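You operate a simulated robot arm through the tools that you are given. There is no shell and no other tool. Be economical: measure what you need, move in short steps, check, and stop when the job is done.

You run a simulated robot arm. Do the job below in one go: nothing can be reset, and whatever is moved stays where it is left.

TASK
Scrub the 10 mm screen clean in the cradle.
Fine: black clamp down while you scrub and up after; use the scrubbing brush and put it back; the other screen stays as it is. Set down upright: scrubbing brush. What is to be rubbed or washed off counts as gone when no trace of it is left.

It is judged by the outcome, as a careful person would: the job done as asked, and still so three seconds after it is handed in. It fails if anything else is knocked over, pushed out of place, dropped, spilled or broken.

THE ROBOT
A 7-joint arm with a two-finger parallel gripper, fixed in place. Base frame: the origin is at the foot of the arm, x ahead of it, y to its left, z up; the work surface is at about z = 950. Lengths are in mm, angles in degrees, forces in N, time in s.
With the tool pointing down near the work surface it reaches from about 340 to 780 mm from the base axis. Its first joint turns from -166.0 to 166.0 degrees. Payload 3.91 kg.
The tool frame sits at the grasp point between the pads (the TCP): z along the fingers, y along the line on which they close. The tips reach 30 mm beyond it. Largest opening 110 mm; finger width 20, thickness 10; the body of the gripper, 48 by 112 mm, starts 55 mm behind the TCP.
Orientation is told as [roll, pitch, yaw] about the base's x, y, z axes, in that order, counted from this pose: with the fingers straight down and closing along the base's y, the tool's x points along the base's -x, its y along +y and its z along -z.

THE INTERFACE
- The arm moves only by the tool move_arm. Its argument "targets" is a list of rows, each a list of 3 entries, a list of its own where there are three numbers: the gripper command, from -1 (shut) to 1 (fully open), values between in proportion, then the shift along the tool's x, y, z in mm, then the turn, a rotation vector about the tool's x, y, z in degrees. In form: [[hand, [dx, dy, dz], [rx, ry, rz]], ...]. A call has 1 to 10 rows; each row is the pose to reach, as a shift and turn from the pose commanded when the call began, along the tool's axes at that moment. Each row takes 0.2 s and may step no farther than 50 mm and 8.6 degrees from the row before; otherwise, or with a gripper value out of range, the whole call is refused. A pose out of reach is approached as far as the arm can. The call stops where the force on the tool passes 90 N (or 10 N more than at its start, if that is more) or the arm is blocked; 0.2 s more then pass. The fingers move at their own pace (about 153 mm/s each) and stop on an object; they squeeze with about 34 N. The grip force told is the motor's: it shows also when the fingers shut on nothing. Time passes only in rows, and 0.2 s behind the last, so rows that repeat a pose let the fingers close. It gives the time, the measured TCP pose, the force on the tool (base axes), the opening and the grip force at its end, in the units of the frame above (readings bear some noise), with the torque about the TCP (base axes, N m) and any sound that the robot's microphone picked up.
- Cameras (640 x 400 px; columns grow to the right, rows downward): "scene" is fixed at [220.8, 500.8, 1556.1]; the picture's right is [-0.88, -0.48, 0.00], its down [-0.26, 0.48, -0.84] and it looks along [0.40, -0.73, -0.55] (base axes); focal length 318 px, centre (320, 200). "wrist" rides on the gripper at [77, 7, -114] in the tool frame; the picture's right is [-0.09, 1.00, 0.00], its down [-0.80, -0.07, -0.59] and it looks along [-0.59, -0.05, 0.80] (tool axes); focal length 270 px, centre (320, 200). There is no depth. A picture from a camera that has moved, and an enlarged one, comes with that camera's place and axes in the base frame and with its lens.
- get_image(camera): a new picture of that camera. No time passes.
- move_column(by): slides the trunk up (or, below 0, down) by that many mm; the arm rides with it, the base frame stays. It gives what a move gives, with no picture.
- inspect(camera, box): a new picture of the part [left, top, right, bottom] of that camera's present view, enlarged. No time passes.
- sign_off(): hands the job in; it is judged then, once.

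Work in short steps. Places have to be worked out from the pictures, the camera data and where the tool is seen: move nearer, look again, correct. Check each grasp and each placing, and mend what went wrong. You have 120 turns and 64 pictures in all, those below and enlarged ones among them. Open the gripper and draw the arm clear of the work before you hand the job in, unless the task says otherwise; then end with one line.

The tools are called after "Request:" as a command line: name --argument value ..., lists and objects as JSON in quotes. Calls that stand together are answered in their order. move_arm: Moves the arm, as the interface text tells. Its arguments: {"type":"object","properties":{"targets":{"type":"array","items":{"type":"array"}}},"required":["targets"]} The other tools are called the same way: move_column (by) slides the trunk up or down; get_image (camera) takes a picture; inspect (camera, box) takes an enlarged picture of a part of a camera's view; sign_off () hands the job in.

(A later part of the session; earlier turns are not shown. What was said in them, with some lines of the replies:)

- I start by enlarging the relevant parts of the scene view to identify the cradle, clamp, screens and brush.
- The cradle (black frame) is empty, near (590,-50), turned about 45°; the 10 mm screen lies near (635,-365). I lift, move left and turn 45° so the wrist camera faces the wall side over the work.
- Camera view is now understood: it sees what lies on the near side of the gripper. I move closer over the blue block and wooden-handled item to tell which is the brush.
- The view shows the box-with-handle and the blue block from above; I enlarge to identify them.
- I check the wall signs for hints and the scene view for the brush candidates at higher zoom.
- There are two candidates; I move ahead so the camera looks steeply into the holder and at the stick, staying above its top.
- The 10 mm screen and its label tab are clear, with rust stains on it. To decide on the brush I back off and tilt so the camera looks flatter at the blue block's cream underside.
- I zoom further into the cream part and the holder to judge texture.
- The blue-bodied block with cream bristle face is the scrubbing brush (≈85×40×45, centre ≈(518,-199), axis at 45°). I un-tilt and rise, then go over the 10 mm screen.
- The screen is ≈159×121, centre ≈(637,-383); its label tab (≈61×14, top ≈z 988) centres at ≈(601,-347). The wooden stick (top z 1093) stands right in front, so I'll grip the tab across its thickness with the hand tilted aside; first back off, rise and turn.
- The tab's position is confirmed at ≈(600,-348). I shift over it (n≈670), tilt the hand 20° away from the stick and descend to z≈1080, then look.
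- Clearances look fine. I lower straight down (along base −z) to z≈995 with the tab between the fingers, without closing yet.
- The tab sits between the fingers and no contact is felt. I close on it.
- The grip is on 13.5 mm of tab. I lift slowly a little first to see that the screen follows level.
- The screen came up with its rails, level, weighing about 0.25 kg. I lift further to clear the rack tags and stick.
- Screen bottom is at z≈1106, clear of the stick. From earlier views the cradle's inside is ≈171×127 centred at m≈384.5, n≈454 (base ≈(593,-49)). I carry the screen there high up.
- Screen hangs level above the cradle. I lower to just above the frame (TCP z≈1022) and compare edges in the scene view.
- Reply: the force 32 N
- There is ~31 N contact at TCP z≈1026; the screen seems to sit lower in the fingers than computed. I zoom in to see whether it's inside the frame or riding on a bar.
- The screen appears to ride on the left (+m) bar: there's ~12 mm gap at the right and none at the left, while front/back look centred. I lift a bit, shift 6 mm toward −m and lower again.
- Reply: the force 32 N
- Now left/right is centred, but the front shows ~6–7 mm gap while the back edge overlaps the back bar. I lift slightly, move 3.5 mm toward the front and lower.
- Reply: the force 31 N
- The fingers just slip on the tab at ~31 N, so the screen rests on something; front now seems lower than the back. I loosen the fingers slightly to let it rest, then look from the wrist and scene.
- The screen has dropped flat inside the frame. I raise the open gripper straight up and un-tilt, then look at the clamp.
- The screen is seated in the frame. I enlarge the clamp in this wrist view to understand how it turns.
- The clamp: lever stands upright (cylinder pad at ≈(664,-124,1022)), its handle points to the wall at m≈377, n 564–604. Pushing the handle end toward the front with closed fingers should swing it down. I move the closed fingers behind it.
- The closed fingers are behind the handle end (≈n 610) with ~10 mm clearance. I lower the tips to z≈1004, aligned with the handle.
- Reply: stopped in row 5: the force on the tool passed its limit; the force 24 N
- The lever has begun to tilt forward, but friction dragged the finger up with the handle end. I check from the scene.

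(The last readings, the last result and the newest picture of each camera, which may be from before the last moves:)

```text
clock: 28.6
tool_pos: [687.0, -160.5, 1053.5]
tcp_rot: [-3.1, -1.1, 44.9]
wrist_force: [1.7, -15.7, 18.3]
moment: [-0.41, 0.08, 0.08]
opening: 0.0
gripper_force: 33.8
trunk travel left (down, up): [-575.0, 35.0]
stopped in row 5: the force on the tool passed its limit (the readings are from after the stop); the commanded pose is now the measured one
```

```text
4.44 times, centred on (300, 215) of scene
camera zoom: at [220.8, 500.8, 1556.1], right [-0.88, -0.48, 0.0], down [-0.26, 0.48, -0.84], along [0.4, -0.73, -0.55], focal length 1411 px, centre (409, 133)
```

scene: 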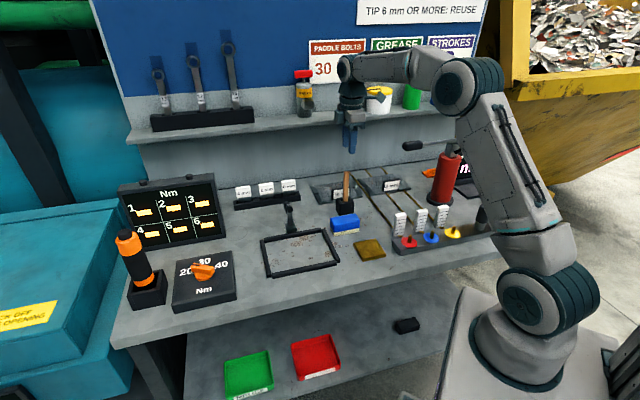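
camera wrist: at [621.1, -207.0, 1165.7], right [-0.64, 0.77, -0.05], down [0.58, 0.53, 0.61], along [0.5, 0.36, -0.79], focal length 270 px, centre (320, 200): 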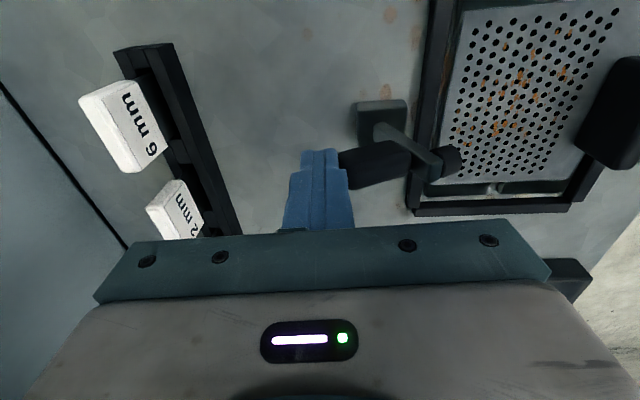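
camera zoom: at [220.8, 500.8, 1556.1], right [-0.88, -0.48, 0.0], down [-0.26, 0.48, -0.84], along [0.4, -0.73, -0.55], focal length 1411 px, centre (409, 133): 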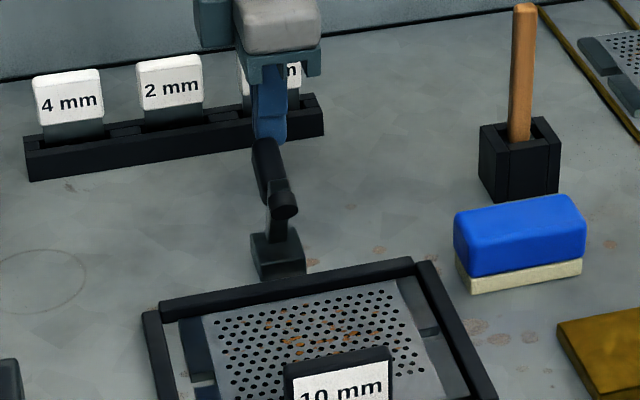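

The lever is tilted ~20–25° and the handle end rises on its arc. I follow the arc of the handle end (a bit up, forward, then down) instead of a straight line.

Request:
move_arm --targets '[[-1, [0, 8, -3], [0, 0, 0]], [-1, [0, 17, -6], [0, 0, 0]], [-1, [0, 26, -9], [0, 0, 0]], [-1, [0, 36, -10], [0, 0, 0]], [-1, [0, 46, -9], [0, 0, 0]], [-1, [0, 56, -7], [0, 0, 0]], [-1, [0, 66, -4], [0, 0, 0]], [-1, [0, 76, 0], [0, 0, 0]]]'

Request:
inspect --camera "scene" --box '[250, 170, 350, 260]'

```text
clock: 30.4
tool_pos: [642.5, -112.9, 1053.3]
tcp_rot: [-3.9, -2.0, 44.7]
wrist_force: [33.8, -37.5, 47.0]
moment: [-0.94, -0.75, 0.06]
opening: 0.1
gripper_force: 34.3
trunk travel left (down, up): [-575.0, 35.0]
```

```text
4.44 times, centred on (300, 215) of scene
camera zoom: at [220.8, 500.8, 1556.1], right [-0.88, -0.48, 0.0], down [-0.26, 0.48, -0.84], along [0.4, -0.73, -0.55], focal length 1411 px, centre (409, 133)
```

zoom: 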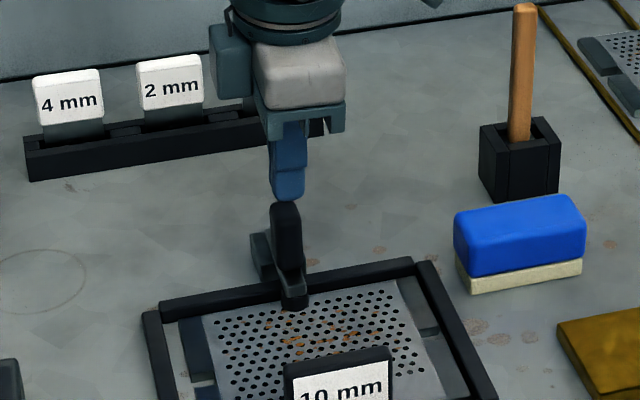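

The handle is now upright and the pad is over the screen's back edge, with the push blocked at ~50 N. I back off and up and look.

Request:
move_arm --targets '[[-1, [0, -14, 0], [0, 0, 0]], [-1, [0, -24, -20], [0, 0, 0]], [-1, [0, -24, -60], [0, 0, 0]]]'

Request:
inspect --camera "scene" --box '[270, 200, 340, 260]'

Request:
get_image --camera "wrist"

```text
clock: 31.2
tool_pos: [649.3, -119.2, 1105.5]
tcp_rot: [-2.2, -1.1, 44.9]
wrist_force: [-0.9, -0.5, -0.3]
moment: [-0.01, 0.0, 0.02]
opening: 0.0
gripper_force: 34.5
trunk travel left (down, up): [-575.0, 35.0]
```

```text
6.67 times, centred on (305, 230) of scene
camera zoom: at [220.8, 500.8, 1556.1], right [-0.88, -0.48, 0.0], down [-0.26, 0.48, -0.84], along [0.4, -0.73, -0.55], focal length 2116 px, centre (420, 0)
```

zoom: 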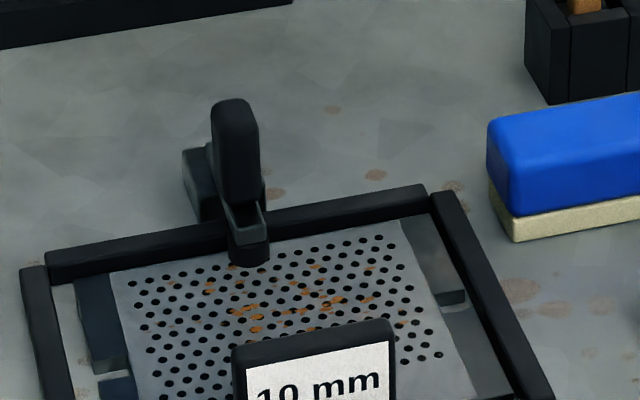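

```text
19 pictures are left
camera wrist: at [584.7, -167.4, 1217.5], right [-0.64, 0.77, -0.04], down [0.59, 0.52, 0.61], along [0.49, 0.37, -0.79], focal length 270 px, centre (320, 200)
```

wrist: 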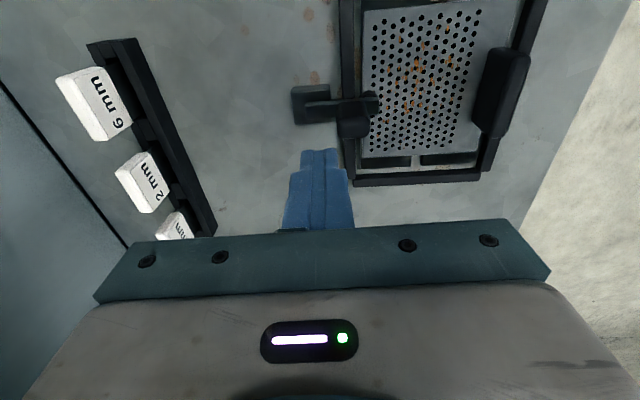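

The clamp is down with its pad on the screen. Next: straighten the hand, rise, turn to yaw −45° and go above the brush (≈(517,-199)), opening fully.

Request:
move_arm --targets '[[-1, [0, 0, -25], [-2.2, 1.1, 0]], [-1, [0, 0, -45], [-2.2, 1.1, 0]]]'

Request:
move_arm --targets '[[-1, [20, 5, 0], [0, 0, 8.5]], [-1, [40, 10, 0], [0, 0, 17]], [0, [60, 15, 0], [0, 0, 25.5]], [1, [80, 20, 0], [0, 0, 34]], [1, [100, 25, 0], [0, 0, 42.5]], [1, [120, 30, 0], [0, 0, 51]], [1, [140, 37, 0], [0, 0, 59.5]], [1, [150, 37, 0], [0, 0, 68]], [1, [150, 37, 0], [0, 0, 76.5]], [1, [150, 37, 0], [0, 0, 85]]]'

Request:
move_arm --targets '[[1, [0, 0, 0], [0, 0, 5]], [1, [0, 0, 0], [0, 0, 5]]]'

```text
clock: 31.8
tool_pos: [649.2, -118.9, 1150.8]
tcp_rot: [-0.3, 0.0, 44.9]
wrist_force: [0.2, 0.9, -0.1]
moment: [0.01, 0.01, 0.0]
opening: 0.2
gripper_force: 34.0
trunk travel left (down, up): [-575.0, 35.0]
```

```text
clock: 34.0
tool_pos: [516.2, -197.6, 1150.9]
tcp_rot: [0.0, -0.4, -40.3]
wrist_force: [0.3, -0.3, 0.1]
moment: [0.0, 0.02, 0.01]
opening: 109.9
gripper_force: 0.0
trunk travel left (down, up): [-575.0, 35.0]
```

```text
clock: 34.6
tool_pos: [515.7, -199.2, 1150.2]
tcp_rot: [0.1, -0.3, -45.1]
wrist_force: [0.3, 0.9, 0.2]
moment: [0.01, 0.0, 0.02]
opening: 110.0
gripper_force: 0.0
trunk travel left (down, up): [-575.0, 35.0]
```

I lower to z≈1050 above the brush and look to centre it between the fingers.

Request:
move_arm --targets '[[1, [0, 0, 40], [0, 0, 0]], [1, [0, 0, 80], [0, 0, 0]], [1, [0, 0, 100], [0, 0, 0]]]'

Request:
get_image --camera "wrist"

```text
clock: 35.4
tool_pos: [515.9, -198.8, 1051.1]
tcp_rot: [0.1, -0.3, -45.0]
wrist_force: [-0.5, 0.5, 0.4]
moment: [-0.03, 0.04, -0.02]
opening: 110.0
gripper_force: 0.0
trunk travel left (down, up): [-575.0, 35.0]
```

```text
18 pictures are left
camera wrist: at [465.5, -139.6, 1164.9], right [0.77, 0.64, 0.0], down [0.51, -0.61, 0.6], along [0.38, -0.46, -0.8], focal length 270 px, centre (320, 200)
```

wrist: 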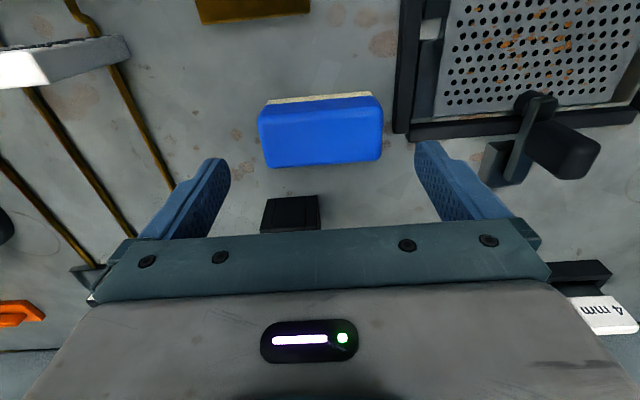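

The brush is centred under the hand (n≈504, m≈226). I lower to z≈998 and close on its ends.

Request:
move_arm --targets '[[1, [0, 1, 25], [0, 0, 0]], [1, [0, 1, 45], [0, 0, 0]], [1, [0, 1, 53], [0, 0, 0]], [0.4, [0, 1, 53], [0, 0, 0]], [0.2, [0, 1, 53], [0, 0, 0]], [0.2, [0, 1, 53], [0, 0, 0]]]'

```text
clock: 36.8
tool_pos: [516.4, -196.9, 996.7]
tcp_rot: [0.0, -0.3, -45.1]
wrist_force: [-0.4, -0.6, -0.3]
moment: [0.02, 0.02, -0.01]
opening: 83.2
gripper_force: 34.0
trunk travel left (down, up): [-575.0, 35.0]
```

Brush gripped (83 mm). I lift it and carry it over the screen centre, above the tab top.

Request:
move_arm --targets '[[0, [0, 0, -30], [0, 0, 0]], [0, [0, 0, -65], [0, 0, 0]], [0, [25, 25, -70], [0, 0, 0]], [0, [50, 65, -70], [0, 0, 0]], [0, [56, 110, -70], [0, 0, 0]], [0, [56, 153, -70], [0, 0, 0]], [0, [56, 153, -70], [0, 0, 0]]]'

Request:
get_image --camera "wrist"

```text
clock: 38.4
tool_pos: [585.4, -49.5, 1066.9]
tcp_rot: [0.1, -0.2, -45.0]
wrist_force: [-0.2, -0.2, -1.2]
moment: [0.03, -0.01, 0.0]
opening: 83.4
gripper_force: 33.8
trunk travel left (down, up): [-575.0, 35.0]
```

```text
17 pictures are left
camera wrist: at [535.3, 9.6, 1182.5], right [0.77, 0.64, 0.0], down [0.51, -0.61, 0.6], along [0.39, -0.46, -0.8], focal length 270 px, centre (320, 200)
```

wrist: 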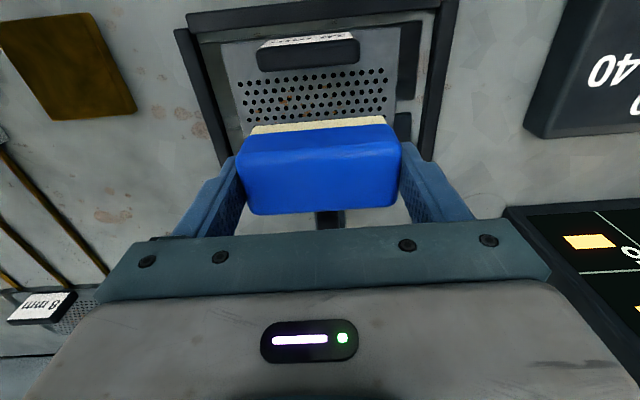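

Brush hangs level above the perforated area, between tab (back ≈ n 405) and clamp pad (front ≈ n 487). I lower until contact.

Request:
move_arm --targets '[[0, [0, 0, 30], [0, 0, 0]], [0, [0, 0, 52], [0, 0, 0]], [0, [0, 0, 58], [0, 0, 0]], [0, [0, 0, 61], [0, 0, 0]], [0, [0, 0, 61], [0, 0, 0]]]'

```text
clock: 39.6
tool_pos: [585.3, -48.8, 1007.5]
tcp_rot: [0.0, -0.3, -45.0]
wrist_force: [-0.1, 0.4, -1.1]
moment: [0.01, 0.02, -0.03]
opening: 83.5
gripper_force: 33.6
trunk travel left (down, up): [-575.0, 35.0]
```

No contact yet at z 1007.5; I go down in 1–2 mm steps.

Request:
move_arm --targets '[[0, [0, 0, 1.5], [0, 0, 0]], [0, [0, 0, 3], [0, 0, 0]], [0, [0, 0, 3], [0, 0, 0]]]'

```text
clock: 40.4
tool_pos: [584.7, -50.0, 1006.4]
tcp_rot: [0.2, -0.5, -45.0]
wrist_force: [1.4, 0.1, 14.0]
moment: [-0.28, 0.45, 0.01]
opening: 83.2
gripper_force: 33.9
trunk travel left (down, up): [-575.0, 35.0]
```

Contact at ~14 N. I scrub with side-to-side strokes, first in the middle band and toward the tab.

Request:
move_arm --targets '[[0, [0, 14, 0], [0, 0, 0]], [0, [0, 28, 0], [0, 0, 0]], [0, [0, 0, 0], [0, 0, 0]], [0, [0, -28, 0], [0, 0, 0]], [0, [8, -28, 0], [0, 0, 0]], [0, [8, 0, 0], [0, 0, 0]], [0, [8, 28, 0], [0, 0, 0]], [0, [16, 28, 0], [0, 0, 0]], [0, [16, 0, 0], [0, 0, 0]], [0, [16, -28, 0], [0, 0, 0]]]'

```text
clock: 42.6
tool_pos: [551.8, -58.4, 1004.8]
tcp_rot: [0.1, -0.3, -45.1]
wrist_force: [1.2, 0.9, 13.5]
moment: [0.06, -0.11, -0.04]
opening: 83.1
gripper_force: 34.1
trunk travel left (down, up): [-575.0, 35.0]
```

Forces stay ~14 N. I continue strokes back and up toward the clamp pad side.

Request:
move_arm --targets '[[0, [0, 28, 0], [0, 0, 0]], [0, [0, 56, 0], [0, 0, 0]], [0, [-20, 56, 0], [0, 0, 0]], [0, [-26, 28, 0], [0, 0, 0]], [0, [-26, 0, 0], [0, 0, 0]], [0, [-32, 0, 0], [0, 0, 0]], [0, [-32, 28, 0], [0, 0, 0]], [0, [-32, 56, 0], [0, 0, 0]], [0, [-32, 28, 0], [0, 0, 0]], [0, [-18, 28, 0], [0, 0, 0]]]'

Request:
move_arm --targets '[[0, [0, 0, -20], [0, 0, 0]], [0, [0, 0, -60], [0, 0, 0]], [0, [0, -40, -95], [0, 0, 0]], [0, [0, -85, -95], [0, 0, 0]], [0, [-5, -130, -95], [0, 0, 0]]]'

Request:
inspect --camera "scene" --box '[265, 210, 345, 280]'

Request:
get_image --camera "wrist"

```text
clock: 44.8
tool_pos: [587.1, -52.4, 1006.7]
tcp_rot: [0.1, -0.4, -45.1]
wrist_force: [1.1, -0.6, 10.7]
moment: [-0.07, 0.03, -0.07]
opening: 83.5
gripper_force: 33.8
trunk travel left (down, up): [-575.0, 35.0]
```

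```text
refused: row 3 steps farther than a row can; nothing moved
```

```text
5.71 times, centred on (305, 245) of scene
camera zoom: at [220.8, 500.8, 1556.1], right [-0.88, -0.48, 0.0], down [-0.26, 0.48, -0.84], along [0.4, -0.73, -0.55], focal length 1814 px, centre (406, -57)
```

zoom: 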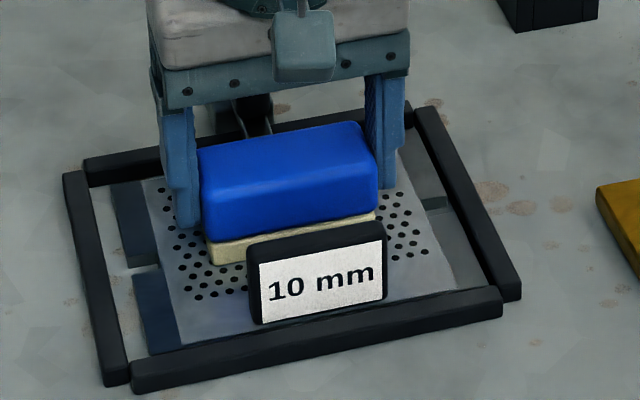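

```text
15 pictures are left
camera wrist: at [536.2, 6.9, 1119.0], right [0.77, 0.64, 0.0], down [0.51, -0.61, 0.6], along [0.39, -0.46, -0.8], focal length 270 px, centre (320, 200)
```

wrist: 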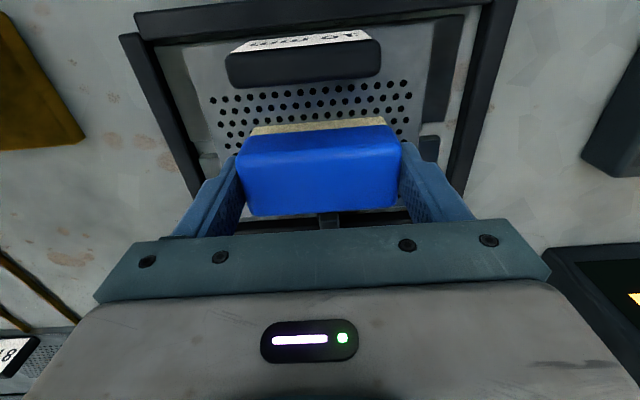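

Visible parts are clean. I lift the brush away to the side and check the whole screen.

Request:
move_arm --targets '[[0, [0, 0, -20], [0, 0, 0]], [0, [0, 0, -60], [0, 0, 0]], [0, [-5, -35, -75], [0, 0, 0]], [0, [-15, -80, -75], [0, 0, 0]], [0, [-25, -125, -75], [0, 0, 0]]]'

Request:
inspect --camera "scene" --box '[265, 210, 345, 280]'

Request:
inspect --camera "wrist" --box '[380, 0, 640, 160]'

```text
clock: 46.0
tool_pos: [516.2, -159.7, 1079.4]
tcp_rot: [0.1, -0.4, -45.1]
wrist_force: [-0.1, -0.8, -1.4]
moment: [-0.01, 0.03, 0.0]
opening: 83.3
gripper_force: 34.2
trunk travel left (down, up): [-575.0, 35.0]
```

```text
5.71 times, centred on (305, 245) of scene
camera zoom: at [220.8, 500.8, 1556.1], right [-0.88, -0.48, 0.0], down [-0.26, 0.48, -0.84], along [0.4, -0.73, -0.55], focal length 1814 px, centre (406, -57)
```

zoom: 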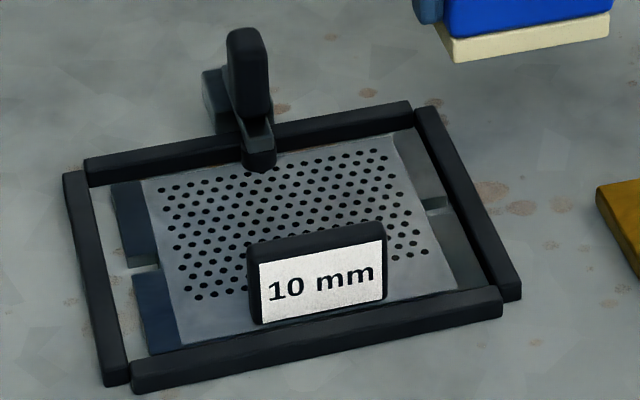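

```text
2.46 times, centred on (510, 80) of wrist
camera zoom: at [465.4, -100.1, 1193.6], right [0.77, 0.64, 0.0], down [0.51, -0.62, 0.6], along [0.38, -0.46, -0.8], focal length 665 px, centre (-148, 495)
```

zoom: 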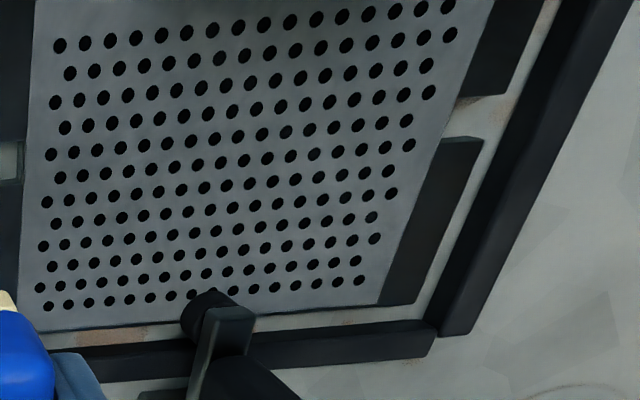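

The screen is clean all over. I return the brush to its original spot (TCP 516.4, −196.9), lowering gently until contact.

Request:
move_arm --targets '[[0, [-15, -15, 20], [0, 0, 0]], [0, [-26.4, -26.1, 45], [0, 0, 0]], [0, [-26.4, -26.1, 70], [0, 0, 0]], [0, [-26.4, -26.1, 79], [0, 0, 0]], [0, [-26.4, -26.1, 81], [0, 0, 0]], [0, [-26.4, -26.1, 81], [0, 0, 0]]]'

```text
clock: 47.4
tool_pos: [517.2, -194.6, 998.5]
tcp_rot: [0.0, -0.4, -45.0]
wrist_force: [-0.5, -0.2, -0.7]
moment: [0.0, -0.01, 0.0]
opening: 83.4
gripper_force: 34.0
trunk travel left (down, up): [-575.0, 35.0]
```

Slight correction sideways and the last millimetres down, then open.

Request:
move_arm --targets '[[0, [-1, -2.2, 0.5], [0, 0, 0]], [0, [-1, -2.2, 1.5], [0, 0, 0]], [0, [-1, -2.2, 2], [0, 0, 0]], [0, [-1, -2.2, 2], [0, 0, 0]]]'

```text
clock: 48.4
tool_pos: [515.9, -197.1, 996.1]
tcp_rot: [0.1, -0.4, -45.0]
wrist_force: [0.7, 0.0, 9.1]
moment: [-0.09, 0.16, 0.01]
opening: 83.5
gripper_force: 34.0
trunk travel left (down, up): [-575.0, 35.0]
```

The brush is on the bench (9 N contact). I open, rise straight up, and look.

Request:
move_arm --targets '[[0.75, [0, 0, 0], [0, 0, 0]], [1, [0, 0, 0], [0, 0, 0]], [1, [0, 0, 0], [0, 0, 0]], [1, [0, 0, -25], [0, 0, 0]], [1, [0, 0, -65], [0, 0, 0]], [1, [0, 0, -110], [0, 0, 0]], [1, [0, 0, -150], [0, 0, 0]]]'

Request:
inspect --camera "scene" --box '[250, 170, 400, 285]'

```text
clock: 50.0
tool_pos: [514.3, -198.1, 1146.3]
tcp_rot: [0.1, -0.3, -45.1]
wrist_force: [-0.3, -0.4, -0.4]
moment: [0.01, 0.01, -0.03]
opening: 109.9
gripper_force: 0.0
trunk travel left (down, up): [-575.0, 35.0]
```

```text
3.48 times, centred on (325, 228) of scene
camera zoom: at [220.8, 500.8, 1556.1], right [-0.88, -0.48, 0.0], down [-0.26, 0.48, -0.84], along [0.4, -0.73, -0.55], focal length 1104 px, centre (303, 104)
```

zoom: 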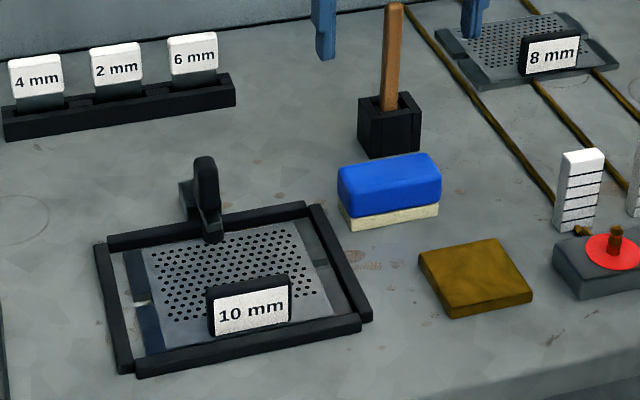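

The brush is back upright in place. Now to raise the clamp: closed fingers go in front of its upright handle (m≈377, n≈465) at tip height ≈1003.

Request:
move_arm --targets '[[0, [13, 45, 0], [0, 0, 0]], [-1, [26, 90, 0], [0, 0, 0]], [-1, [39, 135, 0], [0, 0, 0]], [-1, [39, 153.4, 20], [0, 0, 0]], [-1, [39, 153.4, 60], [0, 0, 0]], [-1, [39, 153.4, 95], [0, 0, 0]], [-1, [39, 153.4, 113], [0, 0, 0]]]'

Request:
inspect --camera "scene" --box '[260, 190, 360, 270]'

```text
clock: 51.6
tool_pos: [595.2, -59.0, 1033.3]
tcp_rot: [0.1, -0.3, -45.0]
wrist_force: [0.9, 0.5, 0.4]
moment: [-0.02, 0.02, 0.02]
opening: 0.0
gripper_force: 34.0
trunk travel left (down, up): [-575.0, 35.0]
```

```text
5.00 times, centred on (310, 230) of scene
camera zoom: at [220.8, 500.8, 1556.1], right [-0.88, -0.48, 0.0], down [-0.26, 0.48, -0.84], along [0.4, -0.73, -0.55], focal length 1587 px, centre (370, 50)
```

zoom: 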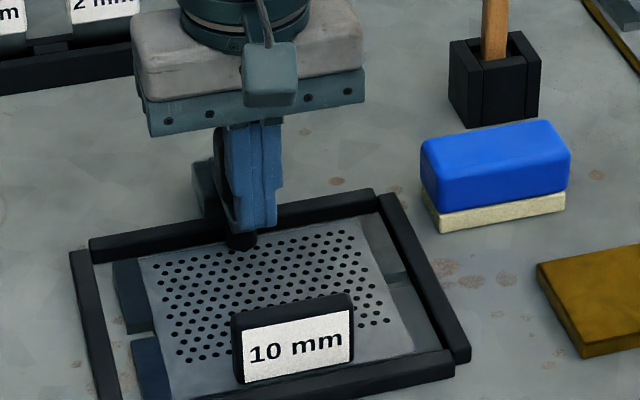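

The fingers are in front of the handle. I push toward the wall in small steps with a slight rise to follow the arc.

Request:
move_arm --targets '[[-1, [-10, 0, 0], [0, 0, 0]], [-1, [-18, 0, -2], [0, 0, 0]], [-1, [-26, 0, -5], [0, 0, 0]], [-1, [-34, 0, -9], [0, 0, 0]], [-1, [-42, 0, -13], [0, 0, 0]], [-1, [-50, 0, -16], [0, 0, 0]], [-1, [-58, 0, -18], [0, 0, 0]]]'

Request:
inspect --camera "scene" --box '[260, 190, 360, 270]'

```text
clock: 53.2
tool_pos: [636.5, -100.6, 1052.6]
tcp_rot: [0.1, -0.5, -45.0]
wrist_force: [-1.6, 2.2, 2.4]
moment: [-0.19, -0.08, -0.02]
opening: 0.3
gripper_force: 34.0
trunk travel left (down, up): [-575.0, 35.0]
```

```text
5.00 times, centred on (310, 230) of scene
camera zoom: at [220.8, 500.8, 1556.1], right [-0.88, -0.48, 0.0], down [-0.26, 0.48, -0.84], along [0.4, -0.73, -0.55], focal length 1587 px, centre (370, 50)
```

zoom: 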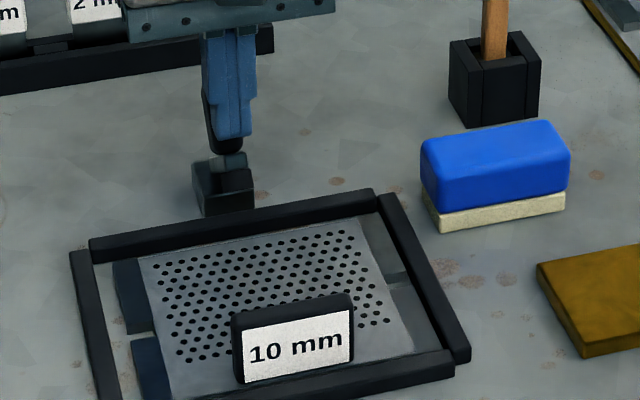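

The lever is about halfway up. I continue pushing to near upright.

Request:
move_arm --targets '[[-1, [-8, 0, 0], [0, 0, 0]], [-1, [-16, 0, 0], [0, 0, 0]], [-1, [-23, 0, 2], [0, 0, 0]], [-1, [-29, 0, 4], [0, 0, 0]]]'

Request:
inspect --camera "scene" --box '[260, 175, 360, 255]'

```text
clock: 54.2
tool_pos: [658.8, -123.8, 1056.0]
tcp_rot: [0.8, -1.4, -45.2]
wrist_force: [11.4, -3.0, 56.0]
moment: [-0.5, -0.73, 0.06]
opening: 0.3
gripper_force: 34.1
trunk travel left (down, up): [-575.0, 35.0]
```

```text
5.00 times, centred on (310, 215) of scene
camera zoom: at [220.8, 500.8, 1556.1], right [-0.88, -0.48, 0.0], down [-0.26, 0.48, -0.84], along [0.4, -0.73, -0.55], focal length 1587 px, centre (370, 125)
```

zoom: 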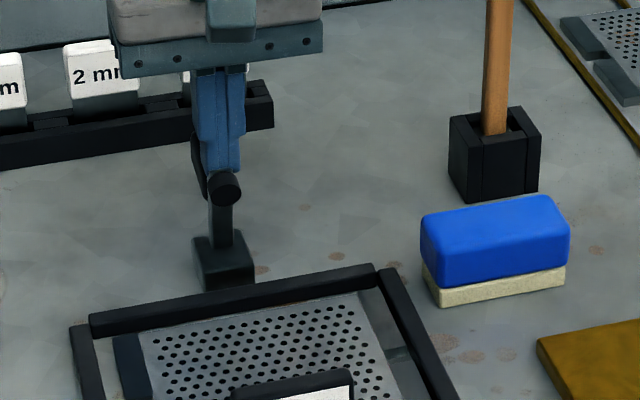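

The finger has climbed onto the nearly upright lever and presses it down (56 N). I raise off, back to the front and look.

Request:
move_arm --targets '[[-1, [0, 0, -15], [0, 0, 0]], [-1, [25, 0, -30], [0, 0, 0]], [-1, [60, 0, -30], [0, 0, 0]]]'

Request:
inspect --camera "scene" --box '[275, 190, 335, 240]'

```text
clock: 55.0
tool_pos: [614.5, -79.3, 1076.5]
tcp_rot: [0.0, -0.2, -45.0]
wrist_force: [0.0, 0.6, -0.2]
moment: [0.02, -0.04, 0.03]
opening: 0.0
gripper_force: 34.1
trunk travel left (down, up): [-575.0, 35.0]
```

```text
8.00 times, centred on (305, 215) of scene
camera zoom: at [220.8, 500.8, 1556.1], right [-0.88, -0.48, 0.0], down [-0.26, 0.48, -0.84], along [0.4, -0.73, -0.55], focal length 2540 px, centre (440, 80)
```

zoom: 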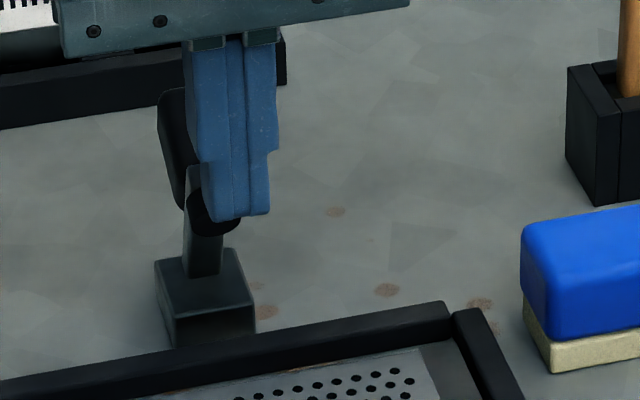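

The handle still leans forward ~20°. I lower the tips to z≈1003 in front of the pad and push the last bit home.

Request:
move_arm --targets '[[-1, [0, 0, 20], [0, 0, 0]], [-1, [0, 0, 43], [0, 0, 0]], [-1, [-20, 0, 43], [0, 0, 0]], [-1, [-35, 0, 43], [0, 0, 0]], [-1, [-43, 0, 43], [0, 0, 0]], [-1, [-50, 0, 43], [0, 0, 0]], [-1, [-56, 0, 43], [0, 0, 0]]]'

```text
clock: 56.6
tool_pos: [647.1, -111.0, 1033.5]
tcp_rot: [-0.2, 0.4, -44.7]
wrist_force: [-42.7, 28.2, -5.0]
moment: [0.71, 0.14, -0.04]
opening: 0.0
gripper_force: 34.3
trunk travel left (down, up): [-575.0, 35.0]
```

The push is blocked at ~50 N at n≈536: the lever is against its stop. I retreat to the front, up and clear, and check everything.

Request:
move_arm --targets '[[-1, [30, 0, 0], [0, 0, 0]], [-1, [50, 0, -30], [0, 0, 0]], [-1, [70, 0, -75], [0, 0, 0]], [-0.5, [100, 0, -110], [0, 0, 0]], [0, [140, 0, -130], [0, 0, 0]], [0.5, [185, 0, -150], [0, 0, 0]], [1, [230, 0, -160], [0, 0, 0]], [1, [250, 0, -160], [0, 0, 0]]]'

Request:
inspect --camera "scene" --box '[240, 165, 400, 285]'

Request:
get_image --camera "wrist"

```text
clock: 58.4
tool_pos: [476.6, 58.9, 1193.3]
tcp_rot: [0.1, -0.4, -45.1]
wrist_force: [0.4, -0.1, -0.6]
moment: [0.01, 0.02, -0.01]
opening: 110.0
gripper_force: 0.1
trunk travel left (down, up): [-575.0, 35.0]
```

```text
3.33 times, centred on (320, 225) of scene
camera zoom: at [220.8, 500.8, 1556.1], right [-0.88, -0.48, 0.0], down [-0.26, 0.48, -0.84], along [0.4, -0.73, -0.55], focal length 1058 px, centre (320, 117)
```

zoom: 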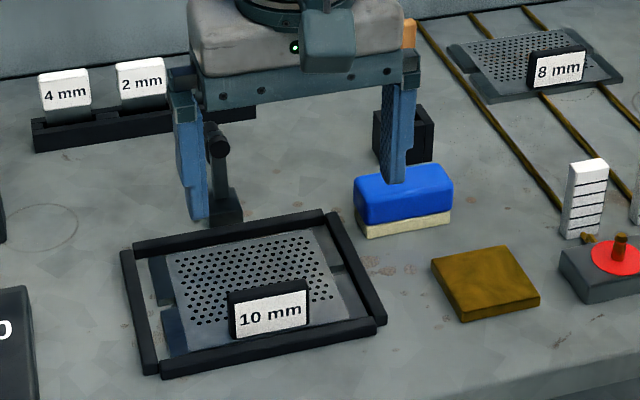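

```text
6 pictures are left
camera wrist: at [426.0, 118.0, 1307.8], right [0.77, 0.64, 0.0], down [0.51, -0.61, 0.6], along [0.39, -0.46, -0.8], focal length 270 px, centre (320, 200)
```

wrist: 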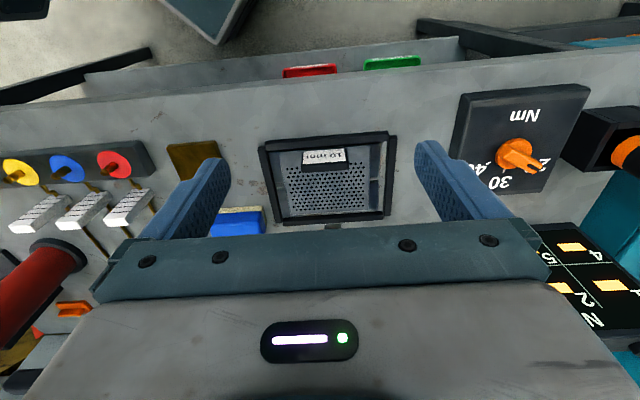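

The clamp looks upright and the brush is fine. I move the arm further clear for a final unobstructed check.

Request:
move_arm --targets '[[1, [0, -40, -20], [0, 0, 0]], [1, [0, -80, -40], [0, 0, 0]], [1, [0, -120, -60], [0, 0, 0]], [1, [0, -160, -70], [0, 0, 0]], [1, [0, -200, -70], [0, 0, 0]], [1, [0, -230, -70], [0, 0, 0]]]'

Request:
inspect --camera "scene" --box '[260, 180, 350, 280]'

Request:
get_image --camera "scene"

```text
clock: 59.8
tool_pos: [314.7, -104.7, 1263.9]
tcp_rot: [0.0, -0.3, -45.0]
wrist_force: [-0.5, 0.3, -0.5]
moment: [-0.02, 0.02, 0.01]
opening: 109.8
gripper_force: 0.0
trunk travel left (down, up): [-575.0, 35.0]
```

```text
4.00 times, centred on (305, 230) of scene
camera zoom: at [220.8, 500.8, 1556.1], right [-0.88, -0.48, 0.0], down [-0.26, 0.48, -0.84], along [0.4, -0.73, -0.55], focal length 1270 px, centre (380, 80)
```

zoom: 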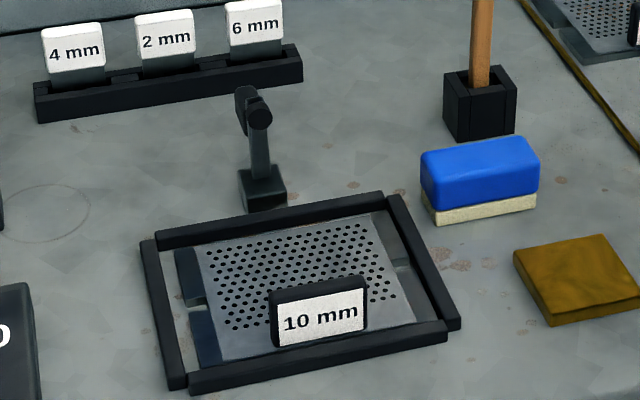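

```text
4 pictures are left
```

scene: 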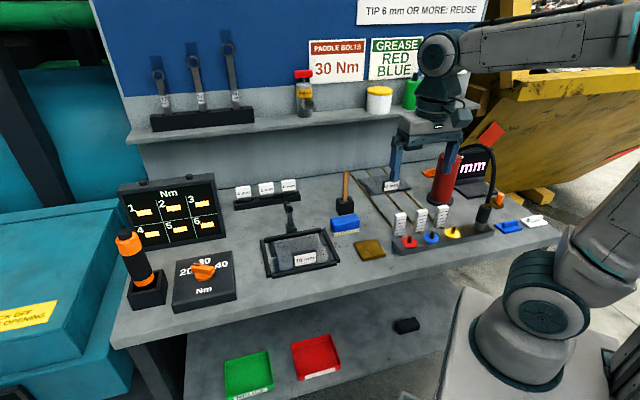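

The clamp is up as at the start, the screen is clean in the cradle, the brush is upright at its place, and nothing else has moved. The gripper is open and clear, so I hand in.

Request:
sign_off

```text
The job is handed in.
```

The 10 mm screen is scrubbed clean and sits in the cradle. The black clamp was down for the scrubbing and is up again, the scrubbing brush is back upright in its place, and the 8 mm screen was not touched.
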